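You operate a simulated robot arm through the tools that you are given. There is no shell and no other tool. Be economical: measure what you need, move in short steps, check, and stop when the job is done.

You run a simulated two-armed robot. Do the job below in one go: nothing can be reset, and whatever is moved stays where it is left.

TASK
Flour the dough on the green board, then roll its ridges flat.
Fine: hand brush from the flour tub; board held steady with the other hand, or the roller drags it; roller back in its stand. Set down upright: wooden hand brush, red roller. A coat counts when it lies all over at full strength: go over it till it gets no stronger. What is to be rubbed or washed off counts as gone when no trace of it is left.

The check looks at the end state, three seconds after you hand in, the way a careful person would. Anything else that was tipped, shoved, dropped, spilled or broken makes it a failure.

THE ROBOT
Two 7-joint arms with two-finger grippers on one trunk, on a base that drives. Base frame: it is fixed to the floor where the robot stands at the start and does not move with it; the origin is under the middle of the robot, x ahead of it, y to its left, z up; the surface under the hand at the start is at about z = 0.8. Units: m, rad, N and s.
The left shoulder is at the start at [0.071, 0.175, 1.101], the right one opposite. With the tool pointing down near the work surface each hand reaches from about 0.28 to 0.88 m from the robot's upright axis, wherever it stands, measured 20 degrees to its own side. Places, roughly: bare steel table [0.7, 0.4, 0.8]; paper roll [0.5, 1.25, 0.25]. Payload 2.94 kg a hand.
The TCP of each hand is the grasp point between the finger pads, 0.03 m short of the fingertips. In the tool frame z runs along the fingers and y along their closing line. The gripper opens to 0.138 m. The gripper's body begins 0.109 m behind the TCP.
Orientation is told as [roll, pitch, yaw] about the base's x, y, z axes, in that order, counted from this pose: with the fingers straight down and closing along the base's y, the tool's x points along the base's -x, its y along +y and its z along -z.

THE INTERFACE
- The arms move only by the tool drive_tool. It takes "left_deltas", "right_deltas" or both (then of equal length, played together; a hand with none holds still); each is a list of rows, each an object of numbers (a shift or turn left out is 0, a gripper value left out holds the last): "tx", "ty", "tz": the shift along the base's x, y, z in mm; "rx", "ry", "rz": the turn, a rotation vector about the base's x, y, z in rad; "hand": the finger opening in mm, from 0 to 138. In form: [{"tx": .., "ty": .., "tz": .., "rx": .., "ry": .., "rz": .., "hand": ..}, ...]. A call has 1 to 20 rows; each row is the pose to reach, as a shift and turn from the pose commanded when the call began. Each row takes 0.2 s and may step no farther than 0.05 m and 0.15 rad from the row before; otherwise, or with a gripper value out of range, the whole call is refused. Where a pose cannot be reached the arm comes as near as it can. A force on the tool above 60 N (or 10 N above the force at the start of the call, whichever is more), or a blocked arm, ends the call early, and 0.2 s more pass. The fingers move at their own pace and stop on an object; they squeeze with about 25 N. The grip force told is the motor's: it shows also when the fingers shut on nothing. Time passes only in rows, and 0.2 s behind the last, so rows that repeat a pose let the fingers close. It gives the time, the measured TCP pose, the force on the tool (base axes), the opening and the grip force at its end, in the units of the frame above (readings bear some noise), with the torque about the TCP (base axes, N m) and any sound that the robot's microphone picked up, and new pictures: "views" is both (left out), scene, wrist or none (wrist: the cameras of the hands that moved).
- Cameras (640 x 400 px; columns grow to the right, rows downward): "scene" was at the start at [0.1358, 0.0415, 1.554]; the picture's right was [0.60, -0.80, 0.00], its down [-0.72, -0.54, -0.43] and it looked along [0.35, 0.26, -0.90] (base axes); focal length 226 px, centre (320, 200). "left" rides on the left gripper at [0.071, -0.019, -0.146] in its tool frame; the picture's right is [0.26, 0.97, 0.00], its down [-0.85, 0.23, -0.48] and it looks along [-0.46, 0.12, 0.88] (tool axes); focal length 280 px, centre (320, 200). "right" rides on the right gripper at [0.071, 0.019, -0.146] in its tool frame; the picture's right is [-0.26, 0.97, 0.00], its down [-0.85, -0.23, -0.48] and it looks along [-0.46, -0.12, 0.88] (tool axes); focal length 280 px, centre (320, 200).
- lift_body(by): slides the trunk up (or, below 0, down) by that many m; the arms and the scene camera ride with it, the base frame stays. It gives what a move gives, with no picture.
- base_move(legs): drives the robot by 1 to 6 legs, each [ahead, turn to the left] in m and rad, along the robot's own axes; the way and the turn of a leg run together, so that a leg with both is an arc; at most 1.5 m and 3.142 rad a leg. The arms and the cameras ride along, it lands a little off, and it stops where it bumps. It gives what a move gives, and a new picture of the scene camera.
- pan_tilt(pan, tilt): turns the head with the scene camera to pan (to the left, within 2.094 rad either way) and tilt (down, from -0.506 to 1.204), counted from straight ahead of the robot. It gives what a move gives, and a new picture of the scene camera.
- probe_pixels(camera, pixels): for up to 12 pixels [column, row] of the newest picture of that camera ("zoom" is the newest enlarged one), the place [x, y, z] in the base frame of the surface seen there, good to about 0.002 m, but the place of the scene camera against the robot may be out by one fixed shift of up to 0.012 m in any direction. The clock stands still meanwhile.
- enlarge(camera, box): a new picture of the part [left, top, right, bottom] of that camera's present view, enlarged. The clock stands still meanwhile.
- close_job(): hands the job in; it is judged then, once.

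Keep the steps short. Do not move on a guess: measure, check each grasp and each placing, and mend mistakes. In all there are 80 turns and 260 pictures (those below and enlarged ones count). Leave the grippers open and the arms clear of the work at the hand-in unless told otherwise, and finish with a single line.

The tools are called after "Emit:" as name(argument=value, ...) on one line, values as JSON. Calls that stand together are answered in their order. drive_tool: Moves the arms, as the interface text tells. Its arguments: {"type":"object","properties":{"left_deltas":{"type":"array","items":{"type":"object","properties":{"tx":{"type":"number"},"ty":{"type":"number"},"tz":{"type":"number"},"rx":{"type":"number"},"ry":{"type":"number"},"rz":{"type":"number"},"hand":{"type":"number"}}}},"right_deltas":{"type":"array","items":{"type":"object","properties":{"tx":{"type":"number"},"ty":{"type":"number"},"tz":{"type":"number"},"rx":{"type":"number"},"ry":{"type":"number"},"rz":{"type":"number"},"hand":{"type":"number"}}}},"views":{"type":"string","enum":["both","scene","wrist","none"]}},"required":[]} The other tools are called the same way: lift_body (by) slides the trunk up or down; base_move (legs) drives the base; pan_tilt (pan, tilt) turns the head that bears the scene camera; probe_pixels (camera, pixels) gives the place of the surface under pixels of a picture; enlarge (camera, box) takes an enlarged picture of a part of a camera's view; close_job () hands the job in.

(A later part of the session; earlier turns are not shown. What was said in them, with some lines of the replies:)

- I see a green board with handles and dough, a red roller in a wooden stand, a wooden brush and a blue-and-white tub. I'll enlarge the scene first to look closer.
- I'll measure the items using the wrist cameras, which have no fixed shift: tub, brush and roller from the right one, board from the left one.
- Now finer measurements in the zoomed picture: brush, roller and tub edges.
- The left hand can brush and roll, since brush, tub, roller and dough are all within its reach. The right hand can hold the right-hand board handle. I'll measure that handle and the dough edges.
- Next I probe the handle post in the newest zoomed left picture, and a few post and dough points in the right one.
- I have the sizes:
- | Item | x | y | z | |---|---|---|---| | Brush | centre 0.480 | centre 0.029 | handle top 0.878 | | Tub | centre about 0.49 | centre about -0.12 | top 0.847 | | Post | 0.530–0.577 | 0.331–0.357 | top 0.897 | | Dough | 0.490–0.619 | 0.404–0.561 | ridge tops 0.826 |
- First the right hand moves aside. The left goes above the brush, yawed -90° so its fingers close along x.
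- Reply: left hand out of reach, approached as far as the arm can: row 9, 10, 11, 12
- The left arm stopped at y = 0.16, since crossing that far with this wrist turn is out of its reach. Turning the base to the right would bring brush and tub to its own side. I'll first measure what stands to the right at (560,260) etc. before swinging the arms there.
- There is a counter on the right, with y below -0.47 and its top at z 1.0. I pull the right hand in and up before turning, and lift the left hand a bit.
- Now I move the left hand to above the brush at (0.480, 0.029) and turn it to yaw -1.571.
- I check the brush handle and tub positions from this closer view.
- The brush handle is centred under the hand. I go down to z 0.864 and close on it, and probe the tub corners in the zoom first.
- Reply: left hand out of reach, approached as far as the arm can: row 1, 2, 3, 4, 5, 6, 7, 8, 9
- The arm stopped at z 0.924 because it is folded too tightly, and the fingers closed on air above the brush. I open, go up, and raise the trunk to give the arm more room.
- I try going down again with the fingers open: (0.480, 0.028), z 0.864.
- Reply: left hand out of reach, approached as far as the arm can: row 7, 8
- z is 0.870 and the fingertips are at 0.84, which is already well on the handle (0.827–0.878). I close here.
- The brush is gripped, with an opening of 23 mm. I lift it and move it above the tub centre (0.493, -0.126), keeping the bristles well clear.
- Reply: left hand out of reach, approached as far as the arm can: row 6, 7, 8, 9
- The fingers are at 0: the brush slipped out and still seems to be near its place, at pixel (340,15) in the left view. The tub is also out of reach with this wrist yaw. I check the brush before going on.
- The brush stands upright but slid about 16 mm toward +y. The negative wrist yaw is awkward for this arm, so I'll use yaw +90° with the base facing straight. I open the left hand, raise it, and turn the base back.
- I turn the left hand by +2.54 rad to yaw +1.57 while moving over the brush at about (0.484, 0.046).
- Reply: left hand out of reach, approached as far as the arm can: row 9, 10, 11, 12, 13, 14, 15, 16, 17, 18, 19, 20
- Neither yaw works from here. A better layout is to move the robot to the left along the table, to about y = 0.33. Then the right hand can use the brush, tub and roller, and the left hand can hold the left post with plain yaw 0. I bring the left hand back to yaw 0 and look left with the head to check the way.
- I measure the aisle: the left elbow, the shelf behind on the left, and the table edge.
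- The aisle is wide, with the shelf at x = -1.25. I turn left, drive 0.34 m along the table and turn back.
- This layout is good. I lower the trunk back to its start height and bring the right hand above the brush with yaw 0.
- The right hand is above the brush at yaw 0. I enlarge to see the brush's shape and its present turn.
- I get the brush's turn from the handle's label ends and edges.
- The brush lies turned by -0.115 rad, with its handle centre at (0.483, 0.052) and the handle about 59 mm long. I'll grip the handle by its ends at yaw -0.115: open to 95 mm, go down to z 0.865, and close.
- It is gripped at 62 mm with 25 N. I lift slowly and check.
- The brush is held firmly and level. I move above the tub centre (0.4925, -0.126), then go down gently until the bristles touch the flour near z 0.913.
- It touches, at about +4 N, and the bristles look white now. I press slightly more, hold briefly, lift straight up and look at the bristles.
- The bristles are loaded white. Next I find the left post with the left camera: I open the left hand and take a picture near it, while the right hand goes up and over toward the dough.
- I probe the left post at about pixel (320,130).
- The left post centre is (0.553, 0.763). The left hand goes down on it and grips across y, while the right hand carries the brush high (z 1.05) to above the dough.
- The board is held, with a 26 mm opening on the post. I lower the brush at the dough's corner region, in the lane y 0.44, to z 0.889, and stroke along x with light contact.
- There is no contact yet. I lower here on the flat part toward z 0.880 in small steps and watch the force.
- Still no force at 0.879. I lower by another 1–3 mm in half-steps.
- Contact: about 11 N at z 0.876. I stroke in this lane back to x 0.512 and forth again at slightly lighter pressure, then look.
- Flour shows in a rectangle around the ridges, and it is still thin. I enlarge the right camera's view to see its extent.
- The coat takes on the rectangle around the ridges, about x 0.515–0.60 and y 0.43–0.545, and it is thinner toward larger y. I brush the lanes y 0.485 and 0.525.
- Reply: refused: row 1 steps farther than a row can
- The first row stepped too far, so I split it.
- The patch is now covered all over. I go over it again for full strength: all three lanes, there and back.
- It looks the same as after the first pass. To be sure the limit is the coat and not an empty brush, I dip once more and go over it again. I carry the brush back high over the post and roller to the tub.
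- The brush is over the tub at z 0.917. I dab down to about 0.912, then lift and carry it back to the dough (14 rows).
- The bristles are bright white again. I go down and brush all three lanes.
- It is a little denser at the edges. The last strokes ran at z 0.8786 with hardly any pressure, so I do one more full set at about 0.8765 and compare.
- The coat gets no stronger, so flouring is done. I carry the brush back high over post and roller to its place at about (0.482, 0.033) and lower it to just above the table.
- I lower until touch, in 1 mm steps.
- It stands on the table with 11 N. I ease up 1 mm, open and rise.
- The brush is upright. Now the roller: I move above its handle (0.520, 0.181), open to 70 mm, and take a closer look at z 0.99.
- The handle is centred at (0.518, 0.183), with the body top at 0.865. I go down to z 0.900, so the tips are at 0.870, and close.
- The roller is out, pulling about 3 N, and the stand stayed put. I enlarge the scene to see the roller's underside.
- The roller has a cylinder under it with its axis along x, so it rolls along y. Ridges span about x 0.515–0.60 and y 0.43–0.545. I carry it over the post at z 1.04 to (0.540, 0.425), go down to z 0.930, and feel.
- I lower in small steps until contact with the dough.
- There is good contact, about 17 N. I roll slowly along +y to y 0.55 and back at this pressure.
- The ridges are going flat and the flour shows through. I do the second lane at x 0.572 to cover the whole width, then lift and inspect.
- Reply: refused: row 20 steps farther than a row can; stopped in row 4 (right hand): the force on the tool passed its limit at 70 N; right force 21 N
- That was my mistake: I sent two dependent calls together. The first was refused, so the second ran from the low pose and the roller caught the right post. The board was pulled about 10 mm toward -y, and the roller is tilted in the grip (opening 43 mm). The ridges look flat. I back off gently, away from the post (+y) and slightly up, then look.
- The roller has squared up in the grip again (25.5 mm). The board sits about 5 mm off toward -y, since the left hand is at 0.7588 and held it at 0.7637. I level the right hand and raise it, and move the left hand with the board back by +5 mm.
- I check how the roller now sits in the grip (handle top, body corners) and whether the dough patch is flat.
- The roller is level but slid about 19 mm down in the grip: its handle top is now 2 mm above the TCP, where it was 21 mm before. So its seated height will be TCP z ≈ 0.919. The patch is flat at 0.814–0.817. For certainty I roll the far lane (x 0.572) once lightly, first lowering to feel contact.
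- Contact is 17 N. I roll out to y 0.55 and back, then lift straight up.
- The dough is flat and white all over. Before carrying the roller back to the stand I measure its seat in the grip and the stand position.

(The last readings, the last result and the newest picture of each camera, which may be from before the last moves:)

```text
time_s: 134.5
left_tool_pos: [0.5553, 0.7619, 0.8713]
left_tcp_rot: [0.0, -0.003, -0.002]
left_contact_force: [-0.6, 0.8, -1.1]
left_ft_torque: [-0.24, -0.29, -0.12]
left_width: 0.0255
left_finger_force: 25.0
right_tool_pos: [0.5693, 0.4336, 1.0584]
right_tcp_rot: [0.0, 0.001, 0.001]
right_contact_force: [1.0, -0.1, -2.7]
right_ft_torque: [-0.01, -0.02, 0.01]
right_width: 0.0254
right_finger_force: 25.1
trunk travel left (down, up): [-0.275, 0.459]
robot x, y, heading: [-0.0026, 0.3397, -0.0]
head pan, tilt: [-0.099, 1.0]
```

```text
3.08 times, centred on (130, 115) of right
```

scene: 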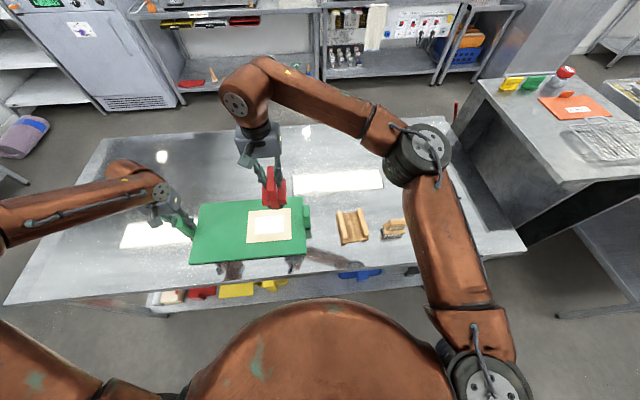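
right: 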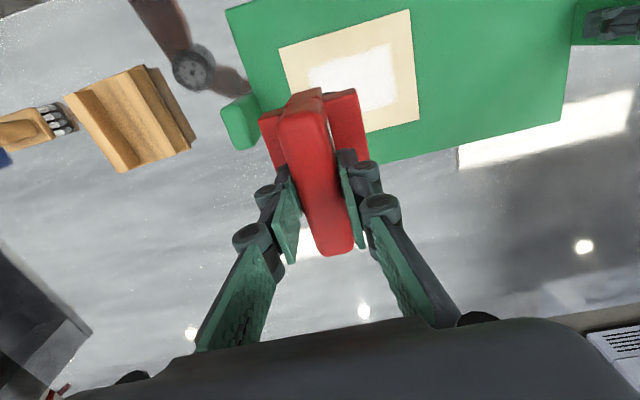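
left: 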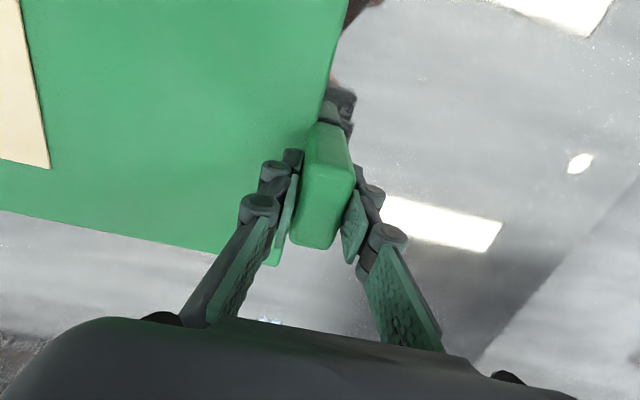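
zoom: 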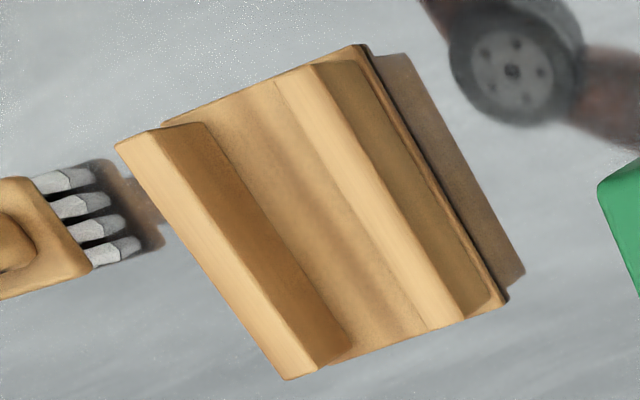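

The stand is at y 0.135–0.232 with its centre about 0.1835. The roller's handle top is now 6 mm above the TCP, so seated z should be about 0.915. I carry it at z 1.06 to (0.517, 0.183), lower it to 0.945 and look.

Emit:
drive_tool(right_deltas=[{"tx": -8, "ty": -42, "tz": 5}, {"tx": -17, "ty": -84, "tz": 5}, {"tx": -26, "ty": -126, "tz": 5}, {"tx": -35, "ty": -168, "tz": 5}, {"tx": -44, "ty": -210, "tz": 5}, {"tx": -52, "ty": -250, "tz": 5}, {"tx": -52, "ty": -250, "tz": -35}, {"tx": -52, "ty": -250, "tz": -75}, {"tx": -52, "ty": -250, "tz": -105}, {"tx": -52, "ty": -250, "tz": -113}, {"tx": -52, "ty": -250, "tz": -113}], views="both")

Emit:
enlarge(camera="scene", box=[310, 170, 400, 250])

Emit:
enlarge(camera="right", box=[220, 20, 420, 280])

```text
time_s: 136.9
left_tool_pos: [0.5536, 0.7618, 0.8718]
left_tcp_rot: [0.0, -0.002, -0.002]
left_contact_force: [-0.1, 0.2, 0.2]
left_ft_torque: [0.03, 0.09, -0.03]
left_width: 0.0258
left_finger_force: 25.7
right_tool_pos: [0.5191, 0.1834, 0.945]
right_tcp_rot: [0.001, 0.0, 0.002]
right_contact_force: [-0.1, 0.6, -1.3]
right_ft_torque: [-0.02, -0.05, 0.0]
right_width: 0.0255
right_finger_force: 25.2
trunk travel left (down, up): [-0.275, 0.459]
robot x, y, heading: [-0.0003, 0.3398, 0.003]
head pan, tilt: [-0.099, 1.0]
```

scene: 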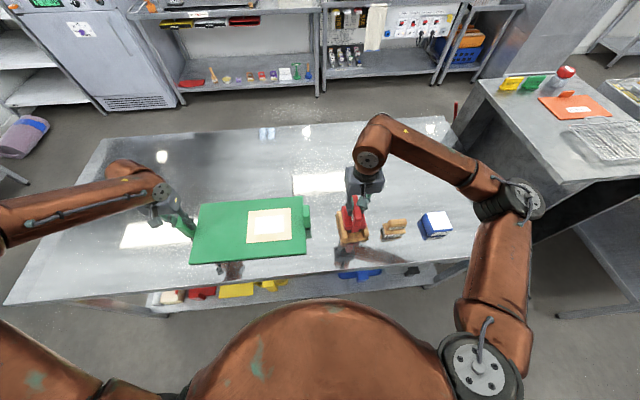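
right: 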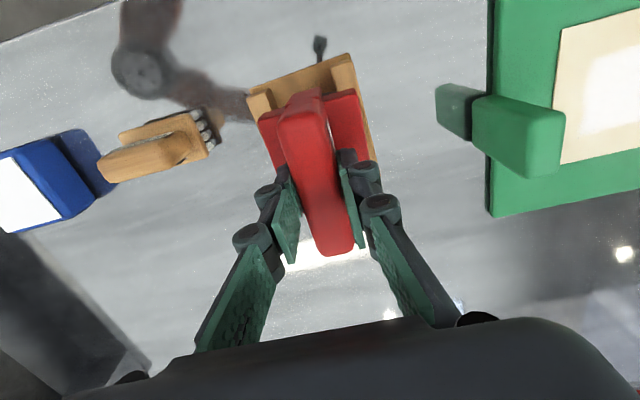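

```text
5.00 times, centred on (355, 210) of scene
```

zoom: 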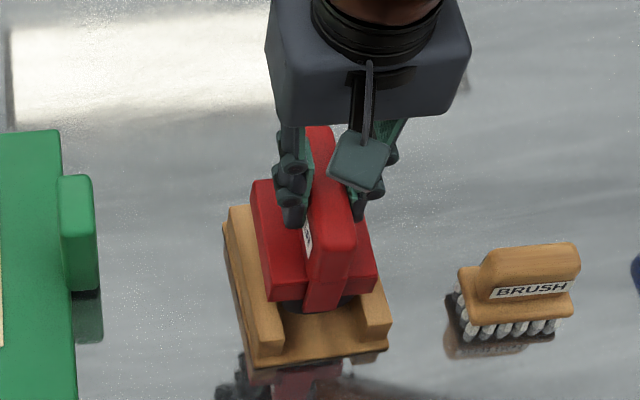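

```text
1.54 times, centred on (320, 150) of right
```

zoom: 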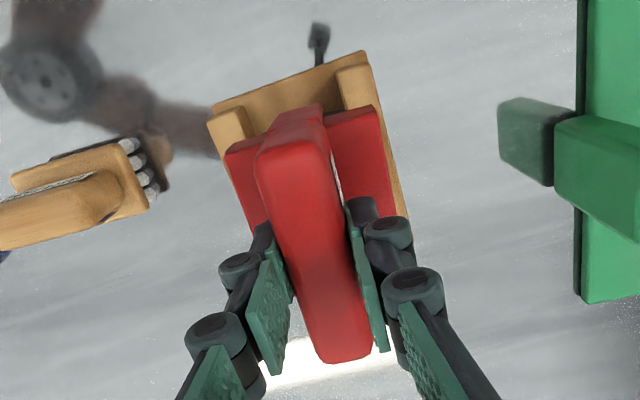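

It is well aligned above the stand. I lower slowly until it seats, expecting about 0.915.

Emit:
drive_tool(right_deltas=[{"tx": -1, "tz": -10}, {"tx": -1, "tz": -18}, {"tx": -1, "tz": -22}, {"tx": -1, "tz": -25}, {"tx": -1, "tz": -27}, {"tx": -1, "tz": -28}], views="none")

```text
time_s: 138.3
left_tool_pos: [0.5538, 0.7626, 0.8711]
left_tcp_rot: [0.0, -0.003, -0.001]
left_contact_force: [-1.1, -1.2, 0.3]
left_ft_torque: [0.01, 0.18, -0.03]
left_width: 0.0255
left_finger_force: 24.8
right_tool_pos: [0.5183, 0.1821, 0.9177]
right_tcp_rot: [0.001, -0.001, 0.0]
right_contact_force: [0.6, -0.2, 4.8]
right_ft_torque: [-0.21, 0.26, 0.0]
right_width: 0.0258
right_finger_force: 24.9
trunk travel left (down, up): [-0.275, 0.459]
robot x, y, heading: [0.0007, 0.3413, -0.0]
head pan, tilt: [-0.099, 1.0]
```

Contact starts at 0.9177. I press 1 mm more and look before opening.

Emit:
drive_tool(right_deltas=[{"tz": -0.5}, {"tz": -1}, {"tz": -1}], views="both")

Emit:
enlarge(camera="scene", box=[310, 170, 400, 250])

Emit:
probe_pixels(camera="right", pixels=[[305, 130], [320, 170], [335, 235], [275, 130], [350, 110]])

```text
time_s: 139.1
left_tool_pos: [0.5537, 0.7616, 0.8717]
left_tcp_rot: [0.0, -0.002, -0.003]
left_contact_force: [-0.2, -1.6, 0.1]
left_ft_torque: [0.0, 0.27, 0.07]
left_width: 0.0257
left_finger_force: 24.6
right_tool_pos: [0.5185, 0.1829, 0.9167]
right_tcp_rot: [0.002, -0.002, 0.002]
right_contact_force: [0.4, 1.9, 14.8]
right_ft_torque: [0.07, 0.54, 0.0]
right_width: 0.0255
right_finger_force: 25.2
trunk travel left (down, up): [-0.275, 0.459]
robot x, y, heading: [0.0013, 0.3438, 0.003]
head pan, tilt: [-0.099, 1.0]
```

scene: 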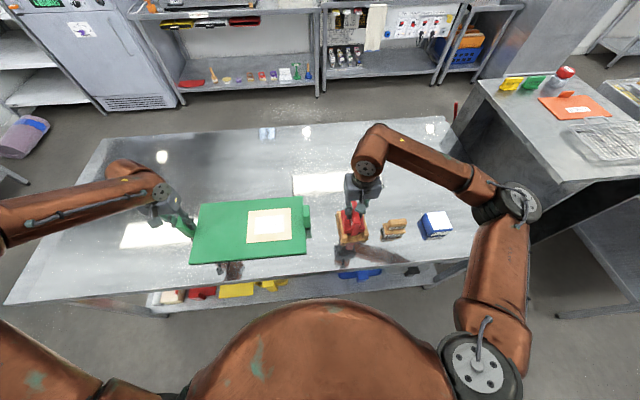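
right: 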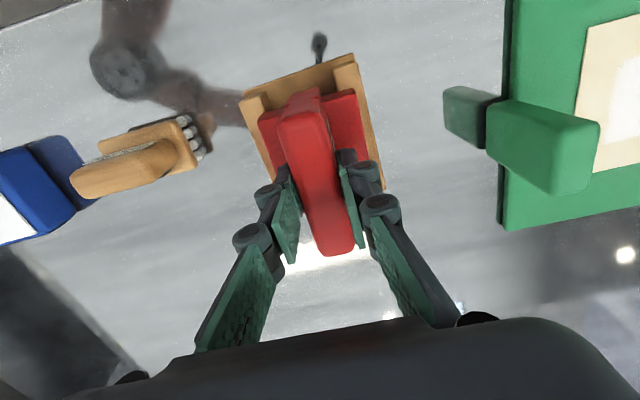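

```text
5.00 times, centred on (355, 210) of scene
```

zoom: 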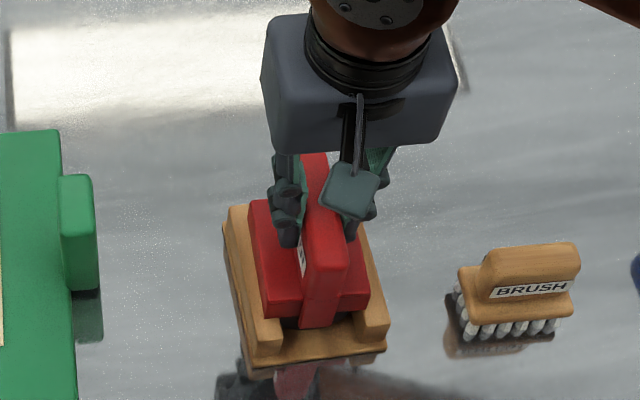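

```text
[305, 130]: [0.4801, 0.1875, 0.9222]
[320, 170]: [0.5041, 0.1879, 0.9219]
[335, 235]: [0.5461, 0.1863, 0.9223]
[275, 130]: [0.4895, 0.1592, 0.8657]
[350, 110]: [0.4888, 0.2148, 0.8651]
```

The handle top is at 0.922 and the body top at 0.865, just as at the start, so it is seated. I ease up, open the right hand and rise. The left opens after.

Emit:
drive_tool(right_deltas=[{"tz": 1}, {"tz": 1, "hand": 40}, {"tz": 1, "hand": 60}, {"tz": 1, "hand": 60}, {"tz": 1, "hand": 60}, {"tz": 20, "hand": 60}, {"tz": 60}, {"tz": 105}, {"tz": 150}, {"tz": 195}, {"ty": -45, "tz": 220}, {"tx": -30, "ty": -80, "tz": 240}, {"tx": -60, "ty": -115, "tz": 260}], views="both")

Emit:
enlarge(camera="scene", box=[180, 180, 460, 270])

```text
refused: row 11 steps farther than a row can; nothing moved
```

```text
2.29 times, centred on (320, 225) of scene
```

zoom: 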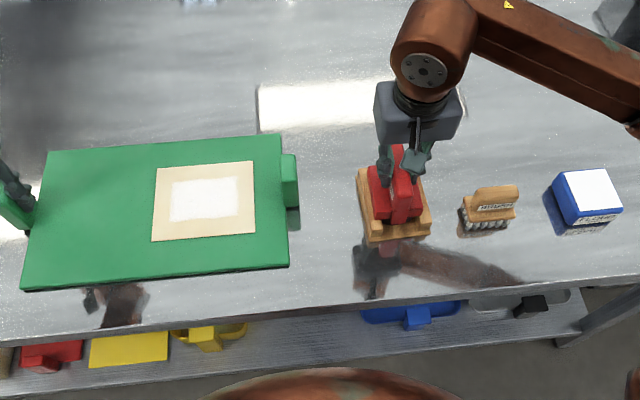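

A step was too long, so I fix the rows.

Emit:
drive_tool(right_deltas=[{"tz": 1}, {"tz": 1, "hand": 40}, {"tz": 1, "hand": 60}, {"tz": 1, "hand": 60}, {"tz": 1, "hand": 60}, {"tz": 20, "hand": 60}, {"tz": 60}, {"tz": 100}, {"tz": 140}, {"tz": 180}, {"tx": -5, "ty": -30, "tz": 200}, {"tx": -20, "ty": -60, "tz": 220}, {"tx": -40, "ty": -90, "tz": 240}], views="both")

Emit:
enlarge(camera="scene", box=[180, 180, 460, 270])

Emit:
probe_pixels(camera="left", pixels=[[340, 30], [275, 262], [45, 165], [320, 150], [335, 200]])

```text
time_s: 141.9
left_tool_pos: [0.5529, 0.7618, 0.8717]
left_tcp_rot: [0.001, 0.0, -0.001]
left_contact_force: [-0.7, -0.3, 0.0]
left_ft_torque: [-0.21, 0.33, -0.17]
left_width: 0.0257
left_finger_force: 24.9
right_tool_pos: [0.4764, 0.0924, 1.1557]
right_tcp_rot: [0.001, -0.002, 0.002]
right_contact_force: [0.0, -0.7, -0.6]
right_ft_torque: [0.02, -0.03, 0.01]
right_width: 0.0599
right_finger_force: 0.1
trunk travel left (down, up): [-0.275, 0.459]
robot x, y, heading: [0.0028, 0.3446, -0.003]
head pan, tilt: [-0.099, 1.0]
```

scene: 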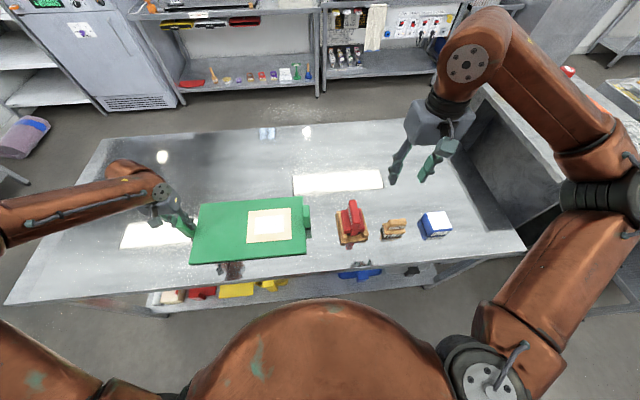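
right: 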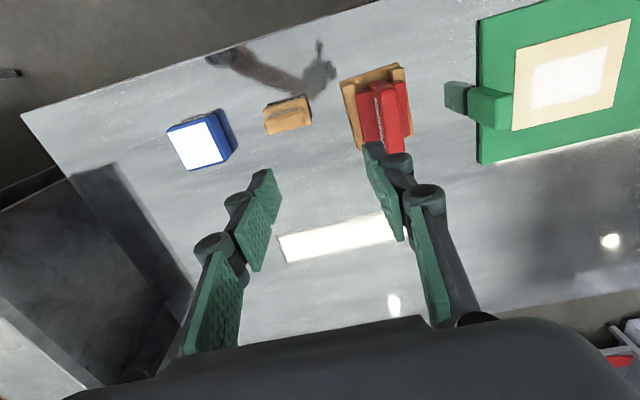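

```text
2.29 times, centred on (320, 225) of scene
```

zoom: 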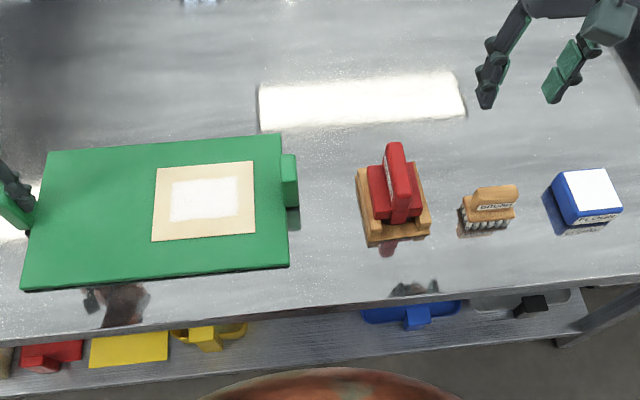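

```text
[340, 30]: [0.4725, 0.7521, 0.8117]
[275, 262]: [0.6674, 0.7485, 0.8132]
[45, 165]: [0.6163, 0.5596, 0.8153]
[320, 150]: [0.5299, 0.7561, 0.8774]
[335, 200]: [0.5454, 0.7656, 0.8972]
```

The roller sits in its stand. The board is within about 2 mm of its start place, and the left hand is 1.5 mm high. I lower it by 1.5 mm, nudge +2 mm in y, open and rise clear.

Emit:
drive_tool(left_deltas=[{"ty": 1, "tz": 0}, {"ty": 2, "tz": -1}, {"ty": 2, "tz": -1.5}, {"ty": 2, "tz": -1.5, "hand": 35}, {"ty": 2, "tz": -1.5, "hand": 60}, {"ty": 2, "tz": -1.5, "hand": 60}, {"ty": 2, "tz": 20, "hand": 60}, {"ty": 2, "tz": 60}, {"ty": 2, "tz": 105}, {"ty": 2, "tz": 150}, {"tx": -20, "ty": 2, "tz": 190, "hand": 100}, {"tx": -50, "ty": 2, "tz": 220, "hand": 120}], right_deltas=[{"tz": 0}, {"tz": 0}, {"tz": 0}, {"tx": -10, "ty": -30, "tz": 5}, {"tx": -20, "ty": -60, "tz": 10}, {"tx": -30, "ty": -90, "tz": 15}, {"tx": -40, "ty": -120, "tz": 20}, {"tx": -50, "ty": -140, "tz": 25}, {"tx": -60, "ty": -150, "tz": 30}, {"tx": -60, "ty": -150, "tz": 30, "hand": 90}, {"tx": -60, "ty": -150, "tz": 30, "hand": 120}, {"tx": -60, "ty": -150, "tz": 30, "hand": 120}], views="both")

Emit:
enlarge(camera="scene", box=[160, 170, 460, 280])

Emit:
enlarge(camera="scene", box=[230, 195, 320, 255])

```text
time_s: 144.5
left_tool_pos: [0.503, 0.7618, 1.0936]
left_tcp_rot: [0.0, -0.003, -0.002]
left_contact_force: [-1.2, -0.4, 0.1]
left_ft_torque: [0.01, -0.02, -0.01]
left_width: 0.1106
left_finger_force: 0.1
right_tool_pos: [0.4173, -0.0575, 1.1874]
right_tcp_rot: [0.001, 0.0, 0.002]
right_contact_force: [-0.6, -0.4, 1.1]
right_ft_torque: [0.01, -0.03, -0.01]
right_width: 0.1202
right_finger_force: 0.4
trunk travel left (down, up): [-0.275, 0.459]
robot x, y, heading: [0.001, 0.3408, -0.004]
head pan, tilt: [-0.099, 1.0]
```

scene: 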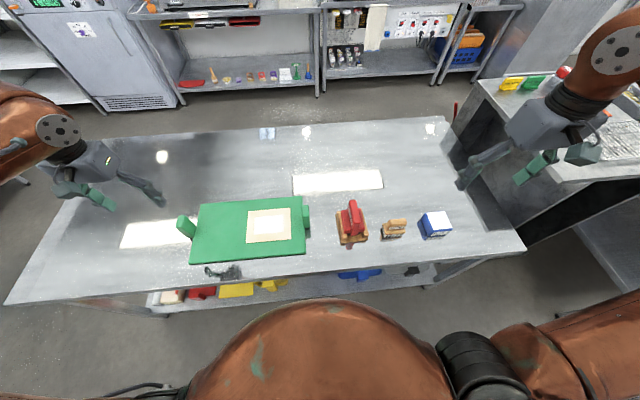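
right: 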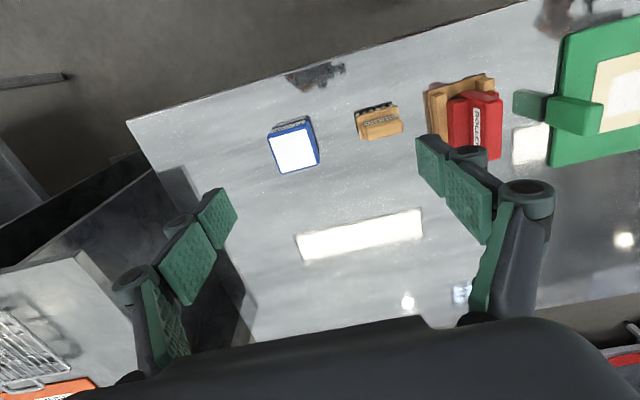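
left: 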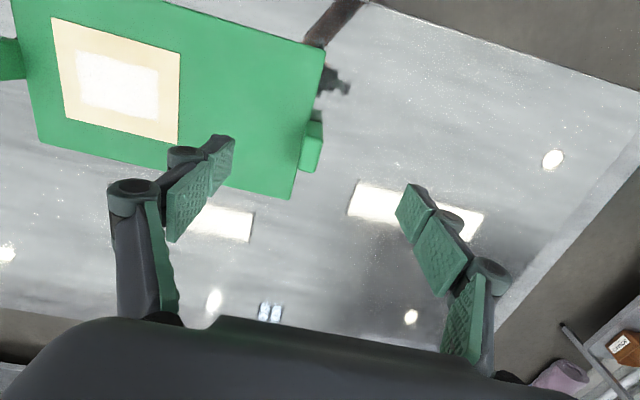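

```text
2.13 times, centred on (310, 225) of scene
```

zoom: 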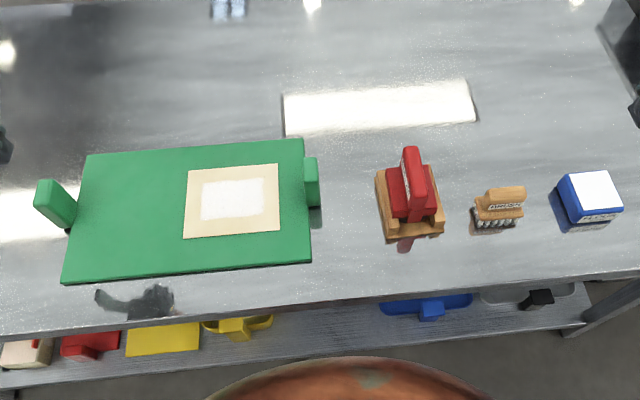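

```text
6.67 times, centred on (275, 225) of scene
```

zoom: 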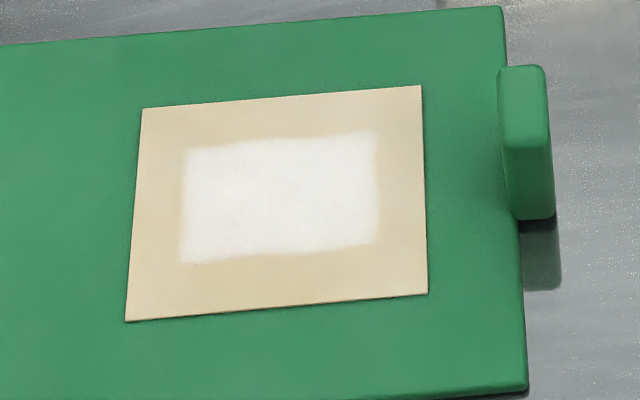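

The dough is white and flat, and the board lies where it was at the start. The roller is in its stand, the brush is upright, the tub is in place, and both hands are open and clear, so I hand in.

Emit:
close_job()

```text
The job is handed in.
```

The dough is floured to full strength and its ridges are rolled flat; the roller is back in its stand and the brush stands upright. On the way the brush slipped once, and the roller caught the board's post and shifted the board, which I put back to within about 2 mm.
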